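You operate a simulated robot arm through the tools that you are given. There is no shell and no other tool. Be economical: measure what you need, move in short steps, check, and stop when the job is done.

Carry out the task below with a simulated robot arm. There is one attempt and no reset: what you move stays moved.

## Task
Take the mounted lens from the top of the big table and put it on the silver window.

Only the result counts: the job must be done as asked and must still hold three seconds after the hand-in. Knocking over, shifting, dropping, spilling or breaking anything else fails it.

## Robot
A 6-joint arm with a two-finger parallel gripper, fixed in place. Base frame: the origin is at the foot of the arm, x ahead of it, y to its left, z up; the work surface is at about z = 0. Lengths are in mm, angles in rad, forces in N, time in s.
With the tool pointing down near the work surface it reaches from about 140 to 580 mm from the base axis. Its first joint turns from -1.152 to 1.152 rad. Payload 2.1 kg.
The tool frame sits at the grasp point between the pads (the TCP): z along the fingers, y along the line on which they close. The tips reach 30 mm beyond it. Largest opening 94 mm; finger width 28, thickness 10; the body of the gripper, 50 by 96 mm, starts 55 mm behind the TCP.
Orientation is told as [roll, pitch, yaw] about the base's x, y, z axes, in that order, counted from this pose: with the fingers straight down and closing along the base's y, the tool's x points along the base's -x, its y along +y and its z along -z.

## Interface
- The arm moves only by the tool servo_tool. Its argument "plan" is a list of rows, each a list of 3 entries, a list of its own where there are three numbers: the shift along the tool's x, y, z in mm, then the turn, a rotation vector about the tool's x, y, z in rad, then the gripper command, from -1 (shut) to 1 (fully open), values between in proportion. In form: [[[x, y, z], [rx, ry, rz], grip], ...]. A call has 1 to 20 rows; each row shifts and turns the commanded pose from where the row before left it, along the tool's axes as they then stand. Rows are played at 5 a second. More than 50 mm and 0.15 rad between two rows, or a gripper value outside its range, and nothing of the call is played. Where a pose cannot be reached the arm comes as near as it can. A force on the tool above 40 N (or 10 N above the force at the start of the call, whichever is more), or a blocked arm, ends the call early, and 0.2 s more pass. Each finger travels about 72 mm/s and halts on what it meets, pressing with about 24 N; the grip force reading is that of the motor and also rises with nothing between the fingers. The clock runs only during rows and for 0.2 s after the last one: add rows that do not move to give the fingers time. The reply holds the time, the measured pose of the TCP, the force on the tool along the base axes, the opening and the grip force, in the units named above and with some noise, and new pictures: "show" is both (left out), scene, wrist or none.
- Cameras (640 x 400 px; columns grow to the right, rows downward): "scene" is fixed at [46.7, -361.6, 498.6]; the picture's right is [0.86, -0.51, 0.00], its down [-0.22, -0.37, -0.90] and it looks along [0.46, 0.78, -0.43] (base axes); focal length 320 px, centre (320, 200). "wrist" rides on the gripper at [76, 14, -103] in the tool frame; the picture's right is [-0.18, 0.98, 0.00], its down [-0.75, -0.14, -0.64] and it looks along [-0.63, -0.12, 0.77] (tool axes); focal length 243 px, centre (320, 200). There is no depth. A picture from a camera that has moved, and an enlarged one, comes with that camera's place and axes in the base frame and with its lens.
- inspect(camera, box): a new picture of the part [left, top, right, bottom] of that camera's present view, enlarged. The clock stands still meanwhile.
- close_job(): hands the job in; it is judged then, once.

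Go step by step. Nothing tells you positions but the pictures and the camera data: compare them with the known pose of the tool, close in by small moves and look again before you grip or let go. The budget is 90 turns and 170 pictures, counting those below and the enlarged ones. Unless the task says otherwise, let go and move clear before handing in, and close with one line.

The tools are called after "Emit:" as name(argument=value, ...) on one line, values as JSON. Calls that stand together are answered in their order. servo_tool: Moves the arm, as the interface text tells. Its arguments: {"type":"object","properties":{"plan":{"type":"array","items":{"type":"array"}},"show":{"type":"string","enum":["both","scene","wrist","none"]}},"required":["plan"]} The other tools are called the same way: inspect (camera, box) takes an enlarged picture of a part of a camera's view; close_job () hands the job in.

At the start:

```text
clock: 0.0
position: [330.8, 69.4, 302.2]
tcp_rot: [-0.001, 0.0, 0.002]
contact_force: [-0.7, 0.2, 0.9]
finger_gap: 94.0
finger_force: 0.1
```

scene: 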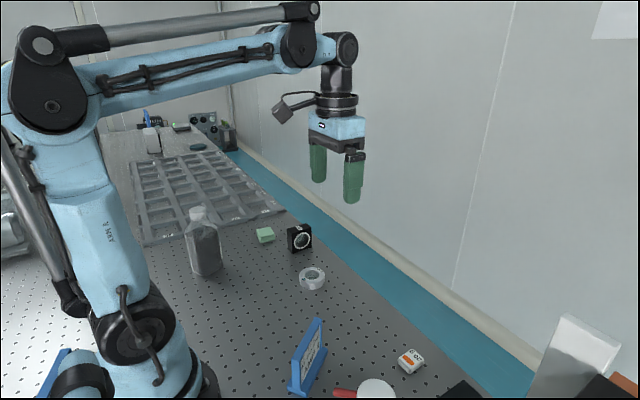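
wrist: 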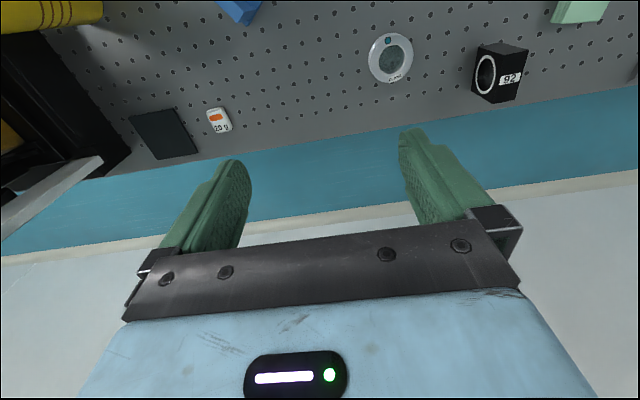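

I see a black square mount with a lens near a round silver ring (likely the window). I'll look closer at both before moving.

Emit:
inspect(camera="scene", box=[240, 200, 360, 300])

Emit:
inspect(camera="scene", box=[280, 300, 640, 400])

Emit:
inspect(camera="wrist", box=[340, 0, 640, 140])

Emit:
inspect(camera="scene", box=[100, 90, 260, 190])

```text
4.00 times, centred on (300, 250) of scene
camera zoom: at [46.7, -361.6, 498.6], right [0.86, -0.51, 0.0], down [-0.22, -0.37, -0.9], along [0.46, 0.78, -0.43], focal length 1282 px, centre (400, 0)
```

zoom: 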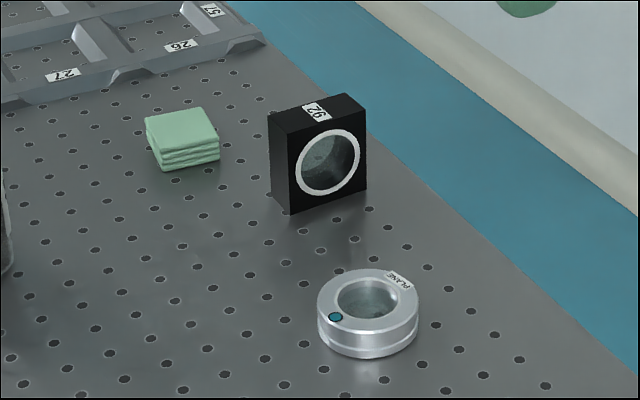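

```text
1.78 times, centred on (460, 350) of scene
camera zoom: at [46.7, -361.6, 498.6], right [0.86, -0.51, 0.0], down [-0.22, -0.37, -0.9], along [0.46, 0.78, -0.43], focal length 570 px, centre (71, -67)
```

zoom: 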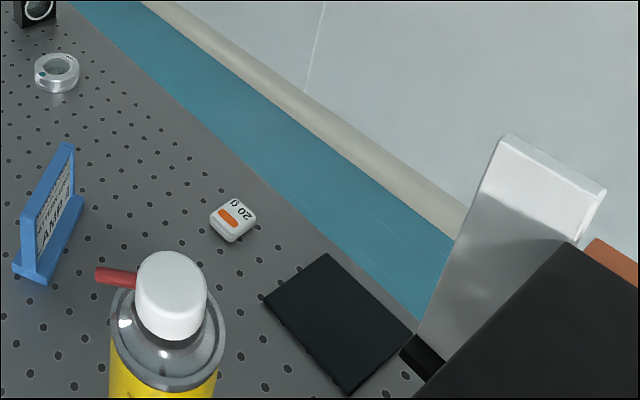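

```text
2.13 times, centred on (490, 70) of wrist
camera zoom: at [255.0, 83.9, 404.8], right [0.18, 0.98, 0.0], down [0.75, -0.14, 0.64], along [0.63, -0.12, -0.77], focal length 518 px, centre (-43, 477)
```

zoom: 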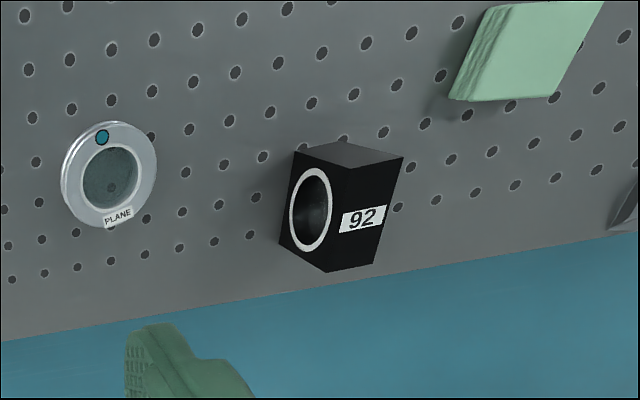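

```text
4.00 times, centred on (180, 140) of scene
camera zoom: at [46.7, -361.6, 498.6], right [0.86, -0.51, 0.0], down [-0.22, -0.37, -0.9], along [0.46, 0.78, -0.43], focal length 1282 px, centre (880, 440)
```

zoom: 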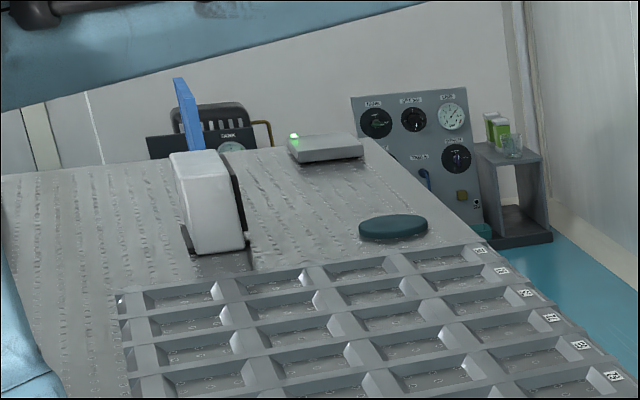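

The black mount "92" is the lens, standing at about (376, 304), roughly 56 x 24 x 62. The silver ring "PLANE" is the window, at about (338, 169). I'll move above the lens and turn the gripper to take it by its side edges, not the glass.

Emit:
servo_tool(plan=[[[-7.5, 39, 10], [0, 0, 0], 1], [[-7.5, 39, 10], [0, 0, 0], 1], [[-7.5, 39, 10], [0, 0, 0], 1], [[-7.5, 39, 10], [0, 0, 0], 1], [[-7.5, 39, 10], [0, 0, 0], 1], [[-7.5, 39, 10], [0, 0, 0], 1], [[0, 0, 0], [0, 0, -0.149], 1], [[0, 0, 0], [0, 0, -0.149], 1], [[0, 0, 0], [0, 0, -0.149], 1], [[0, 0, 0], [0, 0, -0.149], 1], [[0, 0, 0], [0, 0, -0.149], 1], [[0, 0, 0], [0, 0, -0.149], 1], [[0, 0, 0], [0, 0, -0.149], 1], [[0, 0, 0], [0, 0, -0.149], 1], [[0, 0, 0], [0, 0, -0.149], 1], [[0, 0, 0], [0, 0, -0.149], 1], [[0, 0, 0], [0, 0, 0], 1]])

```text
clock: 3.6
position: [377.0, 303.1, 243.8]
tcp_rot: [0.0, 0.0, 1.492]
contact_force: [0.0, -0.3, 0.3]
finger_gap: 94.0
finger_force: 0.1
camera wrist: at [356.5, 229.1, 345.5], right [-0.97, 0.26, 0.0], down [0.2, 0.74, 0.64], along [0.17, 0.62, -0.77], focal length 243 px, centre (320, 200)
```

scene: 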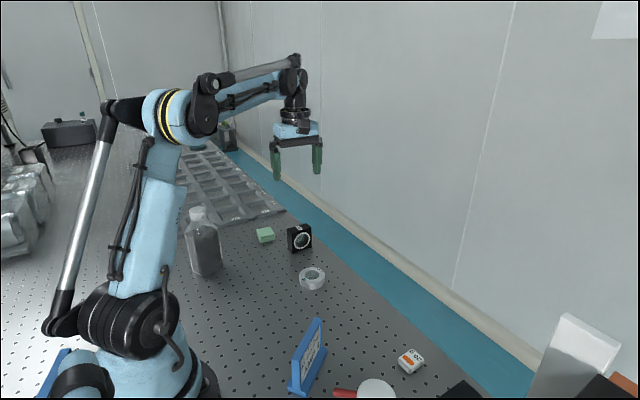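
wrist: 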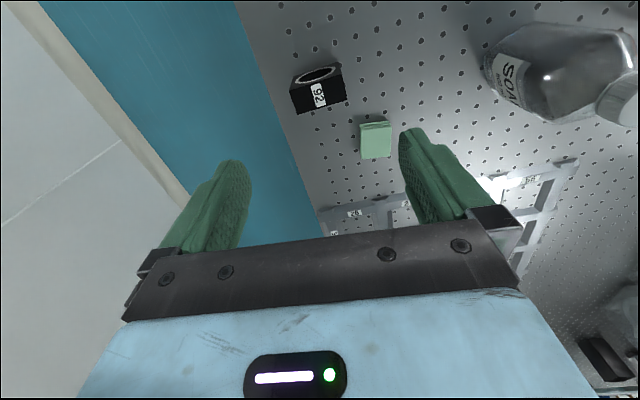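

Emit:
inspect(camera="wrist", box=[270, 40, 400, 130])

Emit:
inspect(camera="scene", box=[270, 210, 340, 260])

```text
4.44 times, centred on (335, 85) of wrist
camera zoom: at [356.5, 229.1, 345.5], right [-0.97, 0.26, 0.0], down [0.2, 0.74, 0.64], along [0.17, 0.62, -0.77], focal length 1078 px, centre (253, 711)
```

zoom: 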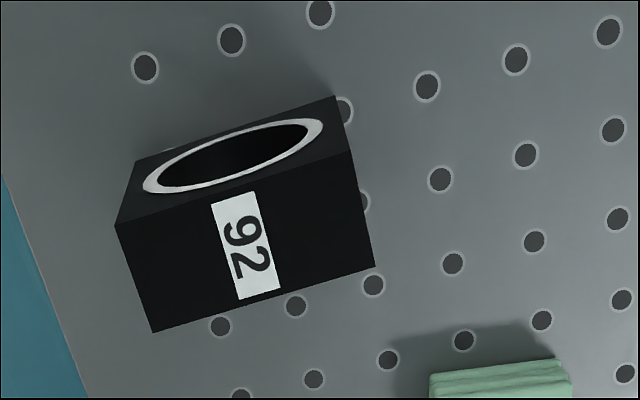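

```text
8.00 times, centred on (305, 235) of scene
camera zoom: at [46.7, -361.6, 498.6], right [0.86, -0.51, 0.0], down [-0.22, -0.37, -0.9], along [0.46, 0.78, -0.43], focal length 2564 px, centre (440, -80)
```

zoom: 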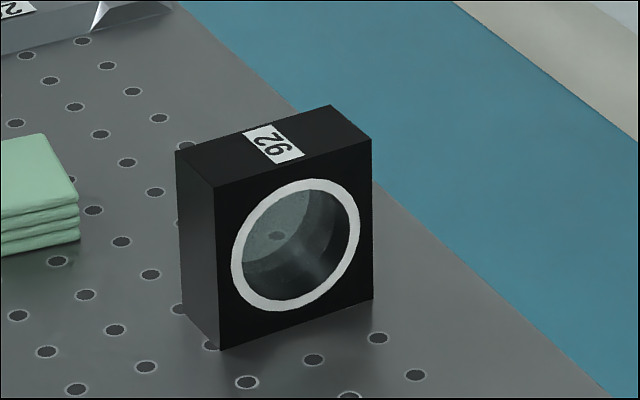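

The wrist view puts the lens at about (381, 310), with its edges nearly aligned to x. I'll correct for that, go lower and look again.

Emit:
servo_tool(plan=[[[0, 0, 0], [0, 0, -0.09], 1], [[-7, -3, 30], [0, 0, 0], 1], [[0, 0, 40], [0, 0, 0], 1], [[0, 0, 34], [0, 0, 0], 1], [[0, 0, 0], [0, 0, 0], 1]])

```text
clock: 4.8
position: [381.5, 307.7, 137.9]
tcp_rot: [0.001, 0.0, 1.581]
contact_force: [0.1, 0.9, 0.7]
finger_gap: 93.9
finger_force: 0.1
camera wrist: at [366.6, 232.0, 240.3], right [-0.98, 0.17, 0.0], down [0.13, 0.75, 0.64], along [0.11, 0.63, -0.77], focal length 243 px, centre (320, 200)
```

scene: 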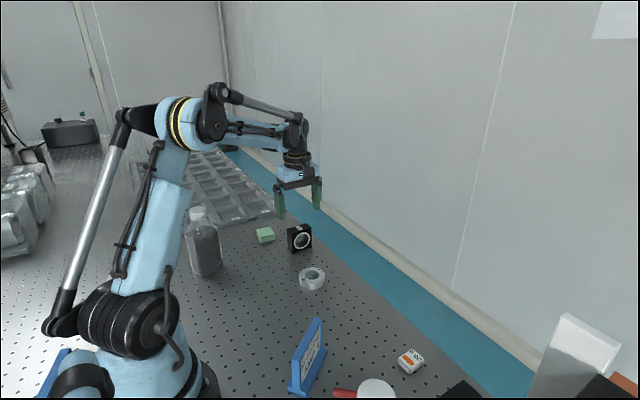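
wrist: 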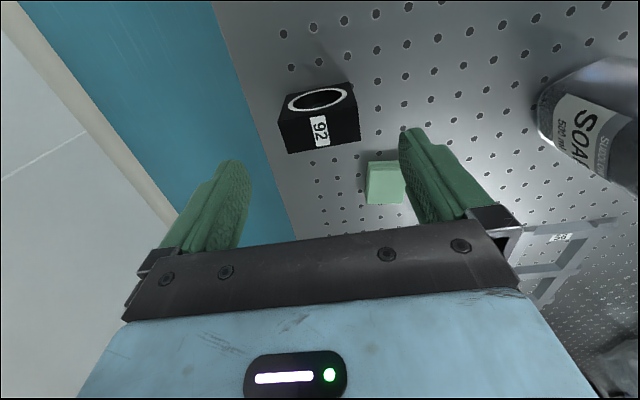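

Emit:
inspect(camera="wrist", box=[256, 70, 384, 160])

```text
4.44 times, centred on (320, 115) of wrist
camera zoom: at [366.6, 232.0, 240.3], right [-0.98, 0.17, 0.0], down [0.13, 0.75, 0.64], along [0.11, 0.63, -0.77], focal length 1078 px, centre (320, 578)
```

zoom: 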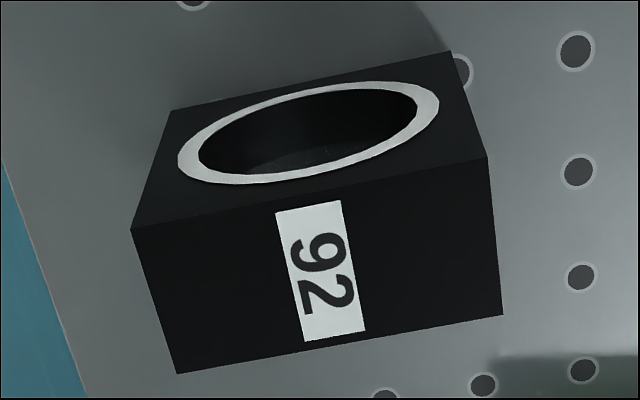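

The lens mount is confirmed at (380, 311), 60 x 28 x 60, with its base on the table. I'll centre on it, descend to z = 45 and check before gripping.

Emit:
servo_tool(plan=[[[-3.5, 1.4, 0], [0, 0, -0.014], 1], [[0, 0, 30], [0, 0, 0], 1], [[0, 0, 33], [0, 0, 0], 1], [[0, 0, 30], [0, 0, 0], 1], [[0, 0, 0], [0, 0, 0], 1]])

Emit:
inspect(camera="scene", box=[240, 170, 368, 270])

```text
clock: 6.0
position: [376.6, 312.8, 46.1]
tcp_rot: [0.001, 0.001, 1.595]
contact_force: [0.6, 0.0, -0.2]
finger_gap: 93.9
finger_force: 0.0
camera wrist: at [364.0, 237.2, 149.0], right [-0.99, 0.16, 0.0], down [0.12, 0.76, 0.64], along [0.1, 0.63, -0.77], focal length 243 px, centre (320, 200)
```

scene: 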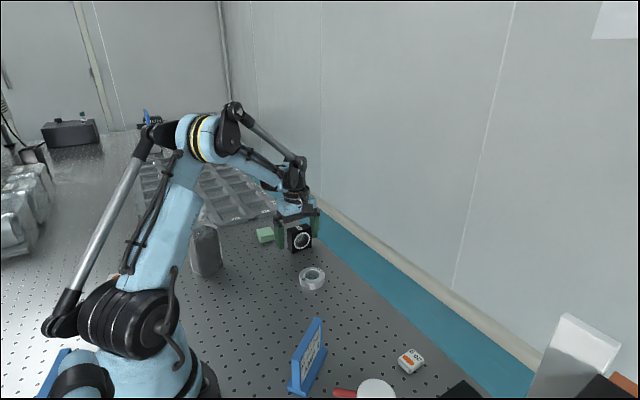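
wrist: 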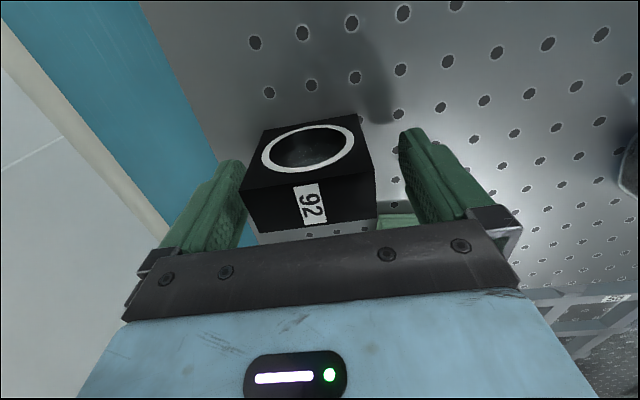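

```text
4.00 times, centred on (304, 220) of scene
camera zoom: at [46.7, -361.6, 498.6], right [0.86, -0.51, 0.0], down [-0.22, -0.37, -0.9], along [0.46, 0.78, -0.43], focal length 1282 px, centre (384, 120)
```

zoom: 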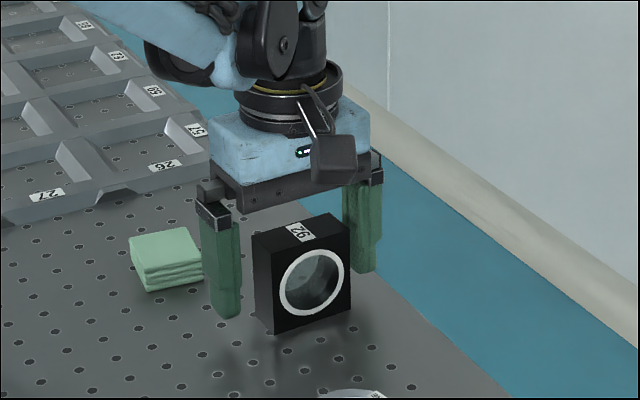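

The block sits between the fingers, slightly to the +x side. I'll shift about 3.5 mm towards it and check the centring.

Emit:
servo_tool(plan=[[[1.2, -3.5, 0], [0, 0, 0], 1], [[0, 0, 0], [0, 0, 0], 1]], show="none")

Emit:
inspect(camera="wrist", box=[200, 90, 440, 240])

```text
clock: 6.6
position: [380.2, 313.2, 45.8]
tcp_rot: [0.0, -0.001, 1.595]
contact_force: [0.1, 0.2, 0.9]
finger_gap: 94.0
finger_force: 0.1
```

```text
2.67 times, centred on (320, 165) of wrist
camera zoom: at [367.7, 236.0, 148.7], right [-0.99, 0.16, 0.0], down [0.12, 0.76, 0.64], along [0.1, 0.63, -0.77], focal length 647 px, centre (320, 293)
```

zoom: 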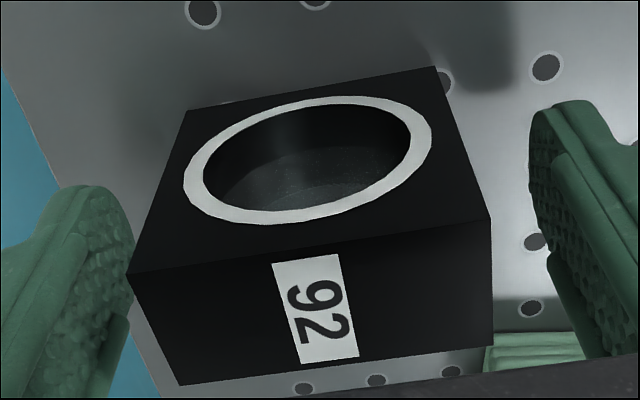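

The gripper is centred on the block within a millimetre or so. Closing now.

Emit:
servo_tool(plan=[[[0, 0, 0], [0, 0, 0], 0.6], [[0, 0, 0], [0, 0, 0], 0.35], [[0, 0, 0], [0, 0, 0], 0.2], [[0, 0, 0], [0, 0, 0], 0], [[0, 0, 0], [0, 0, 0], -0.5], [[0, 0, 0], [0, 0, 0], -1], [[0, 0, 0], [0, 0, 0], -1]])

```text
clock: 8.2
position: [380.7, 312.2, 47.2]
tcp_rot: [0.0, -0.001, 1.593]
contact_force: [-1.5, -0.3, 0.9]
finger_gap: 64.2
finger_force: 24.1
camera wrist: at [367.6, 236.1, 148.7], right [-0.99, 0.16, 0.0], down [0.12, 0.76, 0.64], along [0.1, 0.63, -0.77], focal length 243 px, centre (320, 200)
```

scene: 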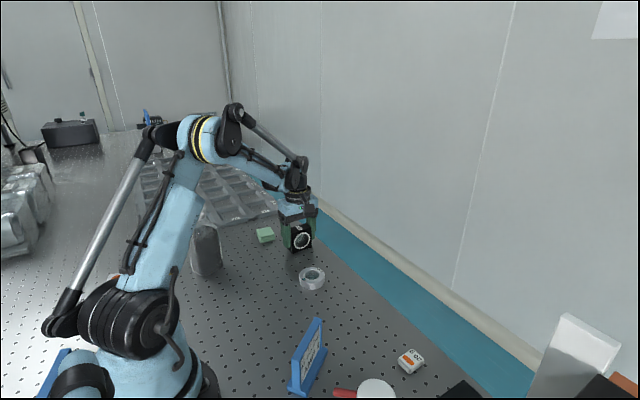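
wrist: 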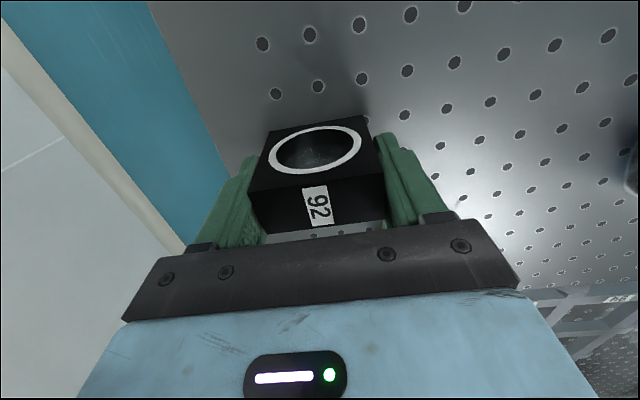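

The lens is held (gap 64 mm). I'll lift it straight up, then move towards the window.

Emit:
servo_tool(plan=[[[0, 0, -5], [0, 0, 0], -1], [[0, 0, -25], [0, 0, 0], -1], [[0, 0, -30], [0, 0, 0], -1], [[0, 0, -30], [0, 0, 0], -1], [[0, 0, -30], [0, 0, 0], -1], [[28, 10, 0], [0, 0, 0], -1], [[28, 10, 0], [0, 0, 0], -1], [[28, 10, 0], [0, 0, 0], -1], [[28, 10, 0], [0, 0, 0], -1], [[0, 0, 0], [0, 0, 0], -1]])

```text
clock: 10.4
position: [341.2, 201.2, 167.1]
tcp_rot: [0.0, 0.001, 1.594]
contact_force: [0.4, -0.1, -2.2]
finger_gap: 64.4
finger_force: 23.8
camera wrist: at [329.5, 125.2, 268.7], right [-0.99, 0.16, 0.0], down [0.12, 0.76, 0.64], along [0.1, 0.63, -0.77], focal length 243 px, centre (320, 200)
```

scene: 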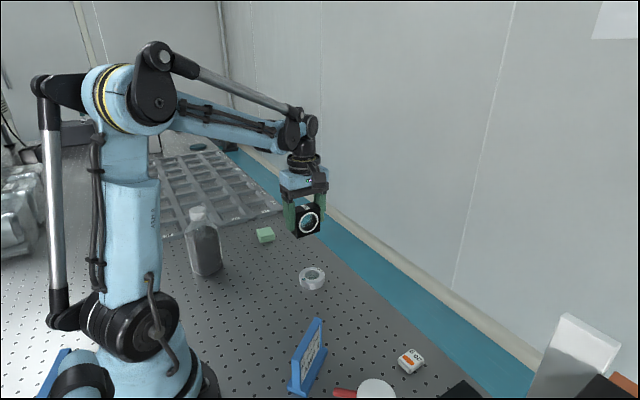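
wrist: 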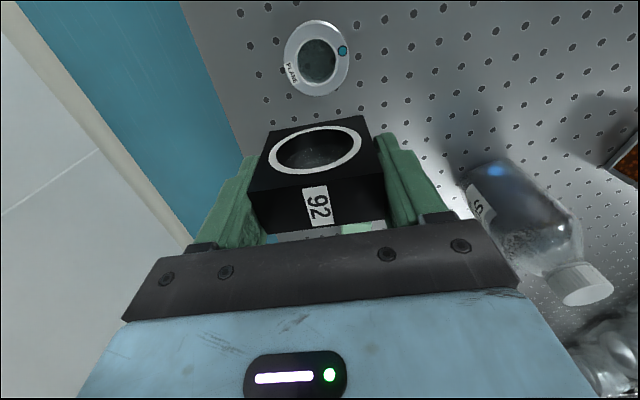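

Emit:
inspect(camera="wrist", box=[250, 10, 378, 110])

Emit:
inspect(camera="scene", box=[288, 255, 338, 300])

```text
4.00 times, centred on (314, 60) of wrist
camera zoom: at [329.5, 125.2, 268.7], right [-0.99, 0.16, 0.0], down [0.12, 0.76, 0.64], along [0.1, 0.63, -0.77], focal length 970 px, centre (344, 760)
```

zoom: 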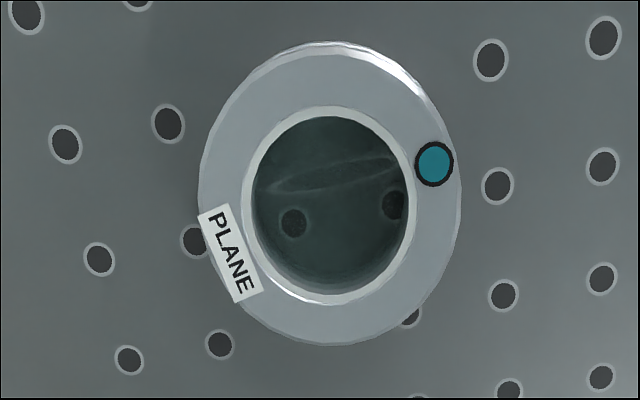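

```text
8.89 times, centred on (313, 278) of scene
camera zoom: at [46.7, -361.6, 498.6], right [0.86, -0.51, 0.0], down [-0.22, -0.37, -0.9], along [0.46, 0.78, -0.43], focal length 2849 px, centre (382, -489)
```

zoom: 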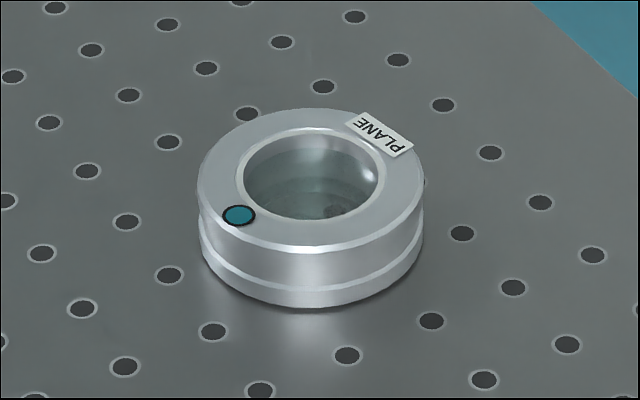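

The window's top is centred at about (339, 167), 60 across and 16 high. I'll bring the lens above it and look again before lowering.

Emit:
servo_tool(plan=[[[17, 1.4, 0], [0, 0, 0], -1], [[17, 1.4, 0], [0, 0, 0], -1], [[0, 0, 25], [0, 0, 0], -1], [[0, 0, 30], [0, 0, 0], -1], [[0, 0, 25], [0, 0, 0], -1], [[0, 0, 0], [0, 0, 0], -1]])

Emit:
inspect(camera="scene", box=[260, 210, 360, 300])

Emit:
inspect(camera="wrist", box=[220, 60, 420, 220])

```text
clock: 11.8
position: [341.9, 167.2, 85.3]
tcp_rot: [0.0, 0.001, 1.593]
contact_force: [-0.6, 0.7, -1.4]
finger_gap: 64.0
finger_force: 24.0
camera wrist: at [328.4, 90.0, 188.1], right [-0.99, 0.16, 0.0], down [0.12, 0.76, 0.64], along [0.1, 0.63, -0.77], focal length 243 px, centre (320, 200)
```

scene: 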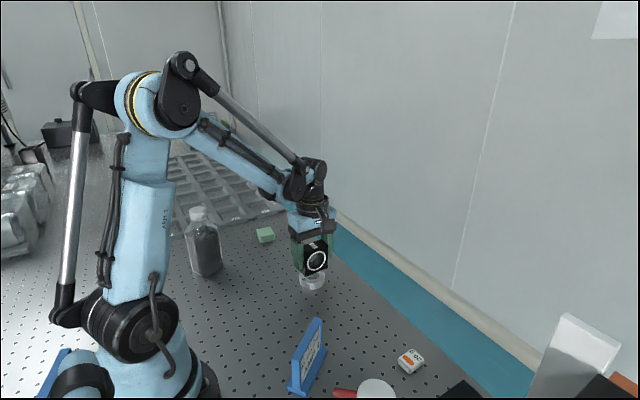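
wrist: 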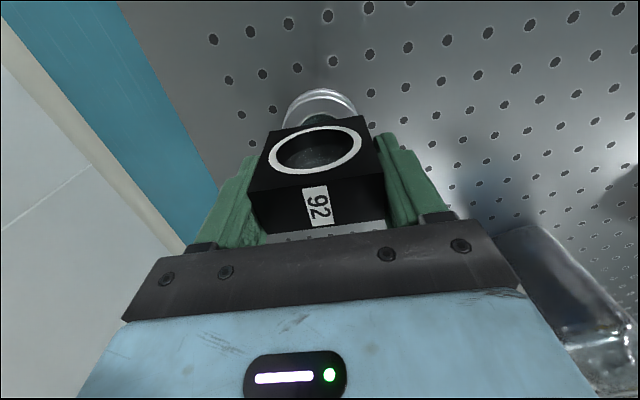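

```text
4.44 times, centred on (310, 255) of scene
camera zoom: at [46.7, -361.6, 498.6], right [0.86, -0.51, 0.0], down [-0.22, -0.37, -0.9], along [0.46, 0.78, -0.43], focal length 1424 px, centre (364, -44)
```

zoom: 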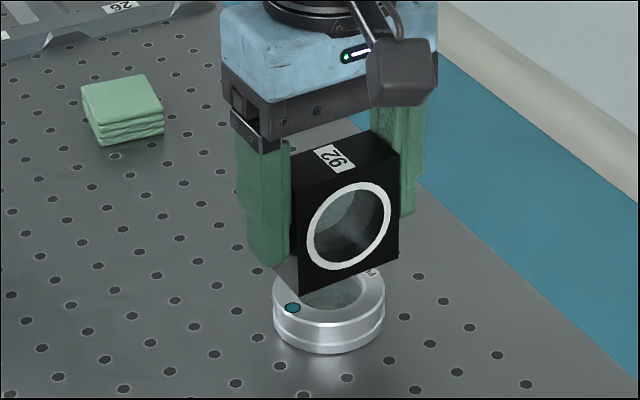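

```text
2.50 times, centred on (320, 140) of wrist
camera zoom: at [328.4, 90.0, 188.1], right [-0.99, 0.16, 0.0], down [0.12, 0.76, 0.64], along [0.1, 0.63, -0.77], focal length 606 px, centre (320, 350)
```

zoom: 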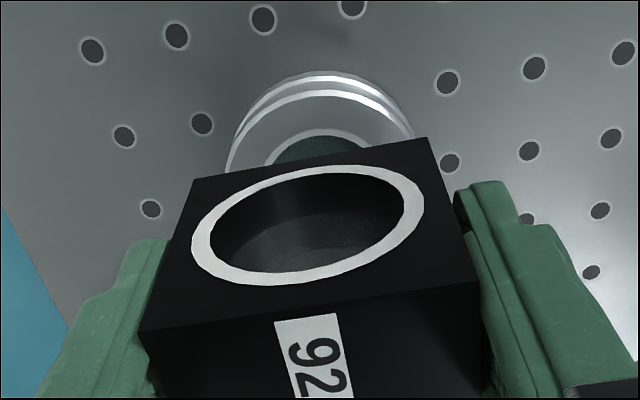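

The lens is about 2–3 mm off the window's centre. I'll correct that and lower to just above the window.

Emit:
servo_tool(plan=[[[-2.5, 2, 0], [0, 0, 0], -1], [[0, 0, 10], [0, 0, 0], -1], [[0, 0, 8], [0, 0, 0], -1], [[0, 0, 0], [0, 0, 0], -1]], show="none")

Emit:
inspect(camera="scene", box=[280, 235, 350, 300])

Emit:
inspect(camera="wrist", box=[250, 70, 400, 170])

```text
clock: 12.8
position: [337.6, 169.7, 67.0]
tcp_rot: [-0.001, 0.0, 1.594]
contact_force: [0.1, -0.4, -2.5]
finger_gap: 64.1
finger_force: 23.9
```

```text
6.15 times, centred on (315, 268) of scene
camera zoom: at [46.7, -361.6, 498.6], right [0.86, -0.51, 0.0], down [-0.22, -0.37, -0.9], along [0.46, 0.78, -0.43], focal length 1972 px, centre (351, -215)
```

zoom: 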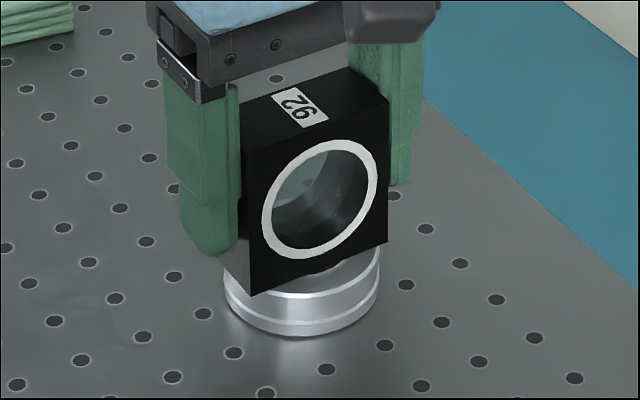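

```text
4.00 times, centred on (325, 120) of wrist
camera zoom: at [325.6, 92.4, 169.8], right [-0.99, 0.16, 0.0], down [0.12, 0.76, 0.64], along [0.1, 0.63, -0.77], focal length 970 px, centre (300, 520)
```

zoom: 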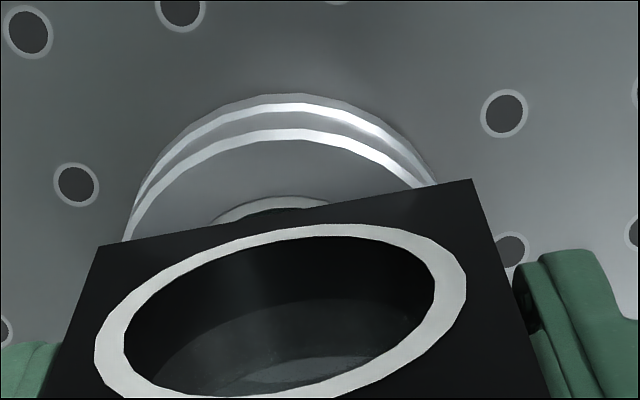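

The lens is 2–4 mm above the window, and the window's centre is about (+1.5, +2.5) from the lens. I'll correct that, then lower gently to contact.

Emit:
servo_tool(plan=[[[-2.5, -1.3, 0], [0, 0, 0], -1], [[0, 0, 1], [0, 0, 0], -1], [[0, 0, 1], [0, 0, 0], -1], [[0, 0, 0.7], [0, 0, 0], -1], [[0, 0, 0], [0, 0, 0], -1]], show="none")

Emit:
inspect(camera="scene", box=[280, 235, 350, 300])

Emit:
inspect(camera="wrist", box=[250, 70, 400, 170])

```text
clock: 14.0
position: [341.7, 173.5, 65.4]
tcp_rot: [-0.001, 0.001, 1.595]
contact_force: [-3.7, 0.0, 15.3]
finger_gap: 64.6
finger_force: 23.9
```

```text
6.15 times, centred on (315, 268) of scene
camera zoom: at [46.7, -361.7, 498.6], right [0.86, -0.51, 0.0], down [-0.22, -0.37, -0.9], along [0.46, 0.78, -0.43], focal length 1972 px, centre (351, -215)
```

zoom: 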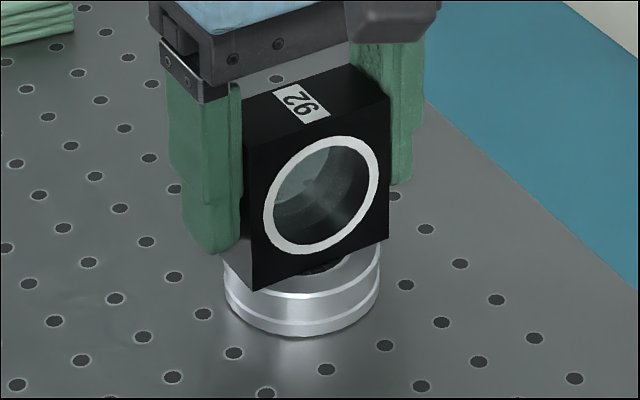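

```text
4.00 times, centred on (325, 120) of wrist
camera zoom: at [328.3, 95.9, 167.2], right [-0.99, 0.16, 0.0], down [0.12, 0.76, 0.64], along [0.1, 0.63, -0.77], focal length 970 px, centre (300, 520)
```

zoom: 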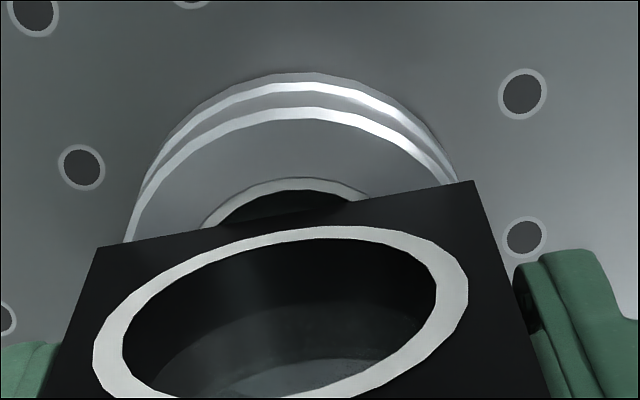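

The lens is resting on the window (15 N upward contact) and is centred within 1–2 mm. I'll ease the pressure slightly and open the fingers.

Emit:
servo_tool(plan=[[[0, 0, -0.5], [0, 0, 0], -1], [[0, 0, 0], [0, 0, 0], -1]], show="none")

```text
clock: 14.6
position: [340.2, 171.9, 65.0]
tcp_rot: [-0.002, -0.002, 1.594]
contact_force: [0.1, 2.2, 6.6]
finger_gap: 64.3
finger_force: 24.5
```

Emit:
servo_tool(plan=[[[0, 0, 0], [0, 0, 0], 0.45], [[0, 0, 0], [0, 0, 0], 0.6], [[0, 0, 0], [0, 0, 0], 0.8], [[0, 0, 0], [0, 0, 0], 0.95], [[0, 0, 0], [0, 0, 0], 0.95]])

Emit:
inspect(camera="scene", box=[270, 225, 360, 300])

```text
clock: 15.8
position: [340.2, 172.1, 65.5]
tcp_rot: [-0.001, 0.0, 1.594]
contact_force: [-0.6, -0.4, -0.4]
finger_gap: 91.6
finger_force: 0.1
camera wrist: at [328.2, 95.1, 167.3], right [-0.99, 0.16, 0.0], down [0.12, 0.76, 0.64], along [0.1, 0.63, -0.77], focal length 243 px, centre (320, 200)
```

scene: 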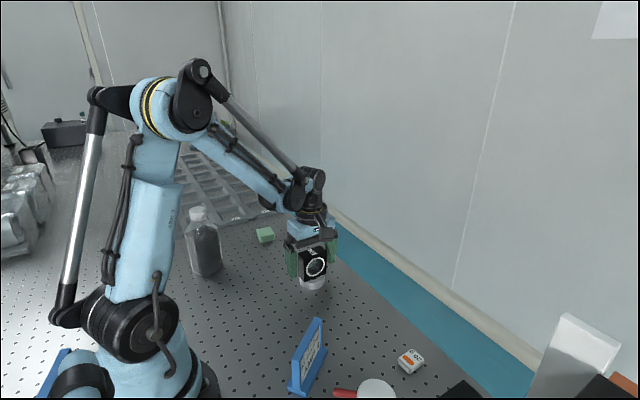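
wrist: 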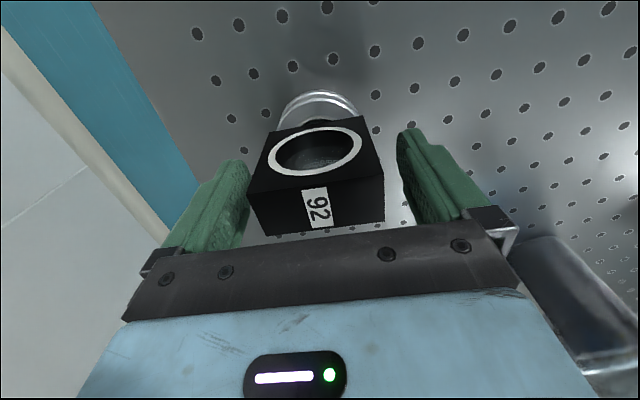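

```text
5.33 times, centred on (315, 262) of scene
camera zoom: at [46.7, -361.6, 498.6], right [0.86, -0.51, 0.0], down [-0.22, -0.37, -0.9], along [0.46, 0.78, -0.43], focal length 1709 px, centre (347, -133)
```

zoom: 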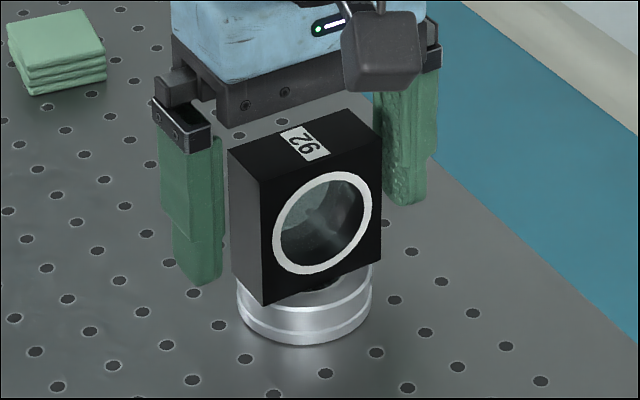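

The lens stands free and upright on the window with the fingers clear. I'll retreat straight up and verify.

Emit:
servo_tool(plan=[[[0, 0, -15], [0, 0, 0], 0.95], [[0, 0, -30], [0, 0, 0], 0.95], [[0, 0, -40], [0, 0, 0], 0.95], [[0, 0, -40], [0, 0, 0], 0.95], [[0, 0, 0], [0, 0, 0], 0.95], [[0, 0, 0], [0, 0, 0], 0.95], [[0, 0, 0], [0, 0, 0], 0.95], [[0, 0, 0], [0, 0, 0], 0.95], [[0, 0, 0], [0, 0, 0], 0.95]], show="wrist")

Emit:
inspect(camera="scene", box=[270, 225, 360, 300])

```text
clock: 17.8
position: [339.5, 169.7, 188.8]
tcp_rot: [-0.001, 0.0, 1.593]
contact_force: [0.7, -0.1, -0.2]
finger_gap: 91.7
finger_force: 0.0
camera wrist: at [327.9, 94.7, 291.1], right [-0.99, 0.16, 0.0], down [0.12, 0.76, 0.64], along [0.1, 0.63, -0.77], focal length 243 px, centre (320, 200)
```

wrist: 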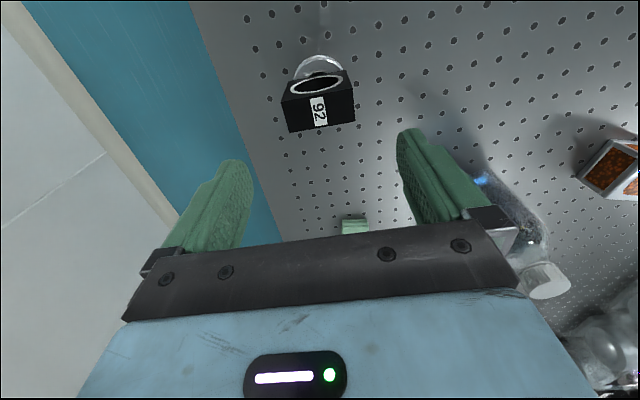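

```text
5.33 times, centred on (315, 262) of scene
camera zoom: at [46.7, -361.6, 498.6], right [0.86, -0.51, 0.0], down [-0.22, -0.37, -0.9], along [0.46, 0.78, -0.43], focal length 1709 px, centre (347, -133)
```

zoom: 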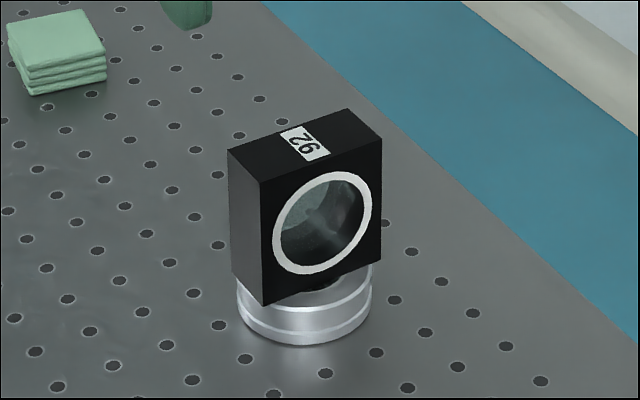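

The lens stands steady on the silver window and the arm is clear, so I'm handing in.

Emit:
close_job()

```text
The job is handed in.
```

The mounted lens (marked "92") is standing upright and centred on the silver window. The arm is clear, nothing else looked disturbed, and the job is handed in.
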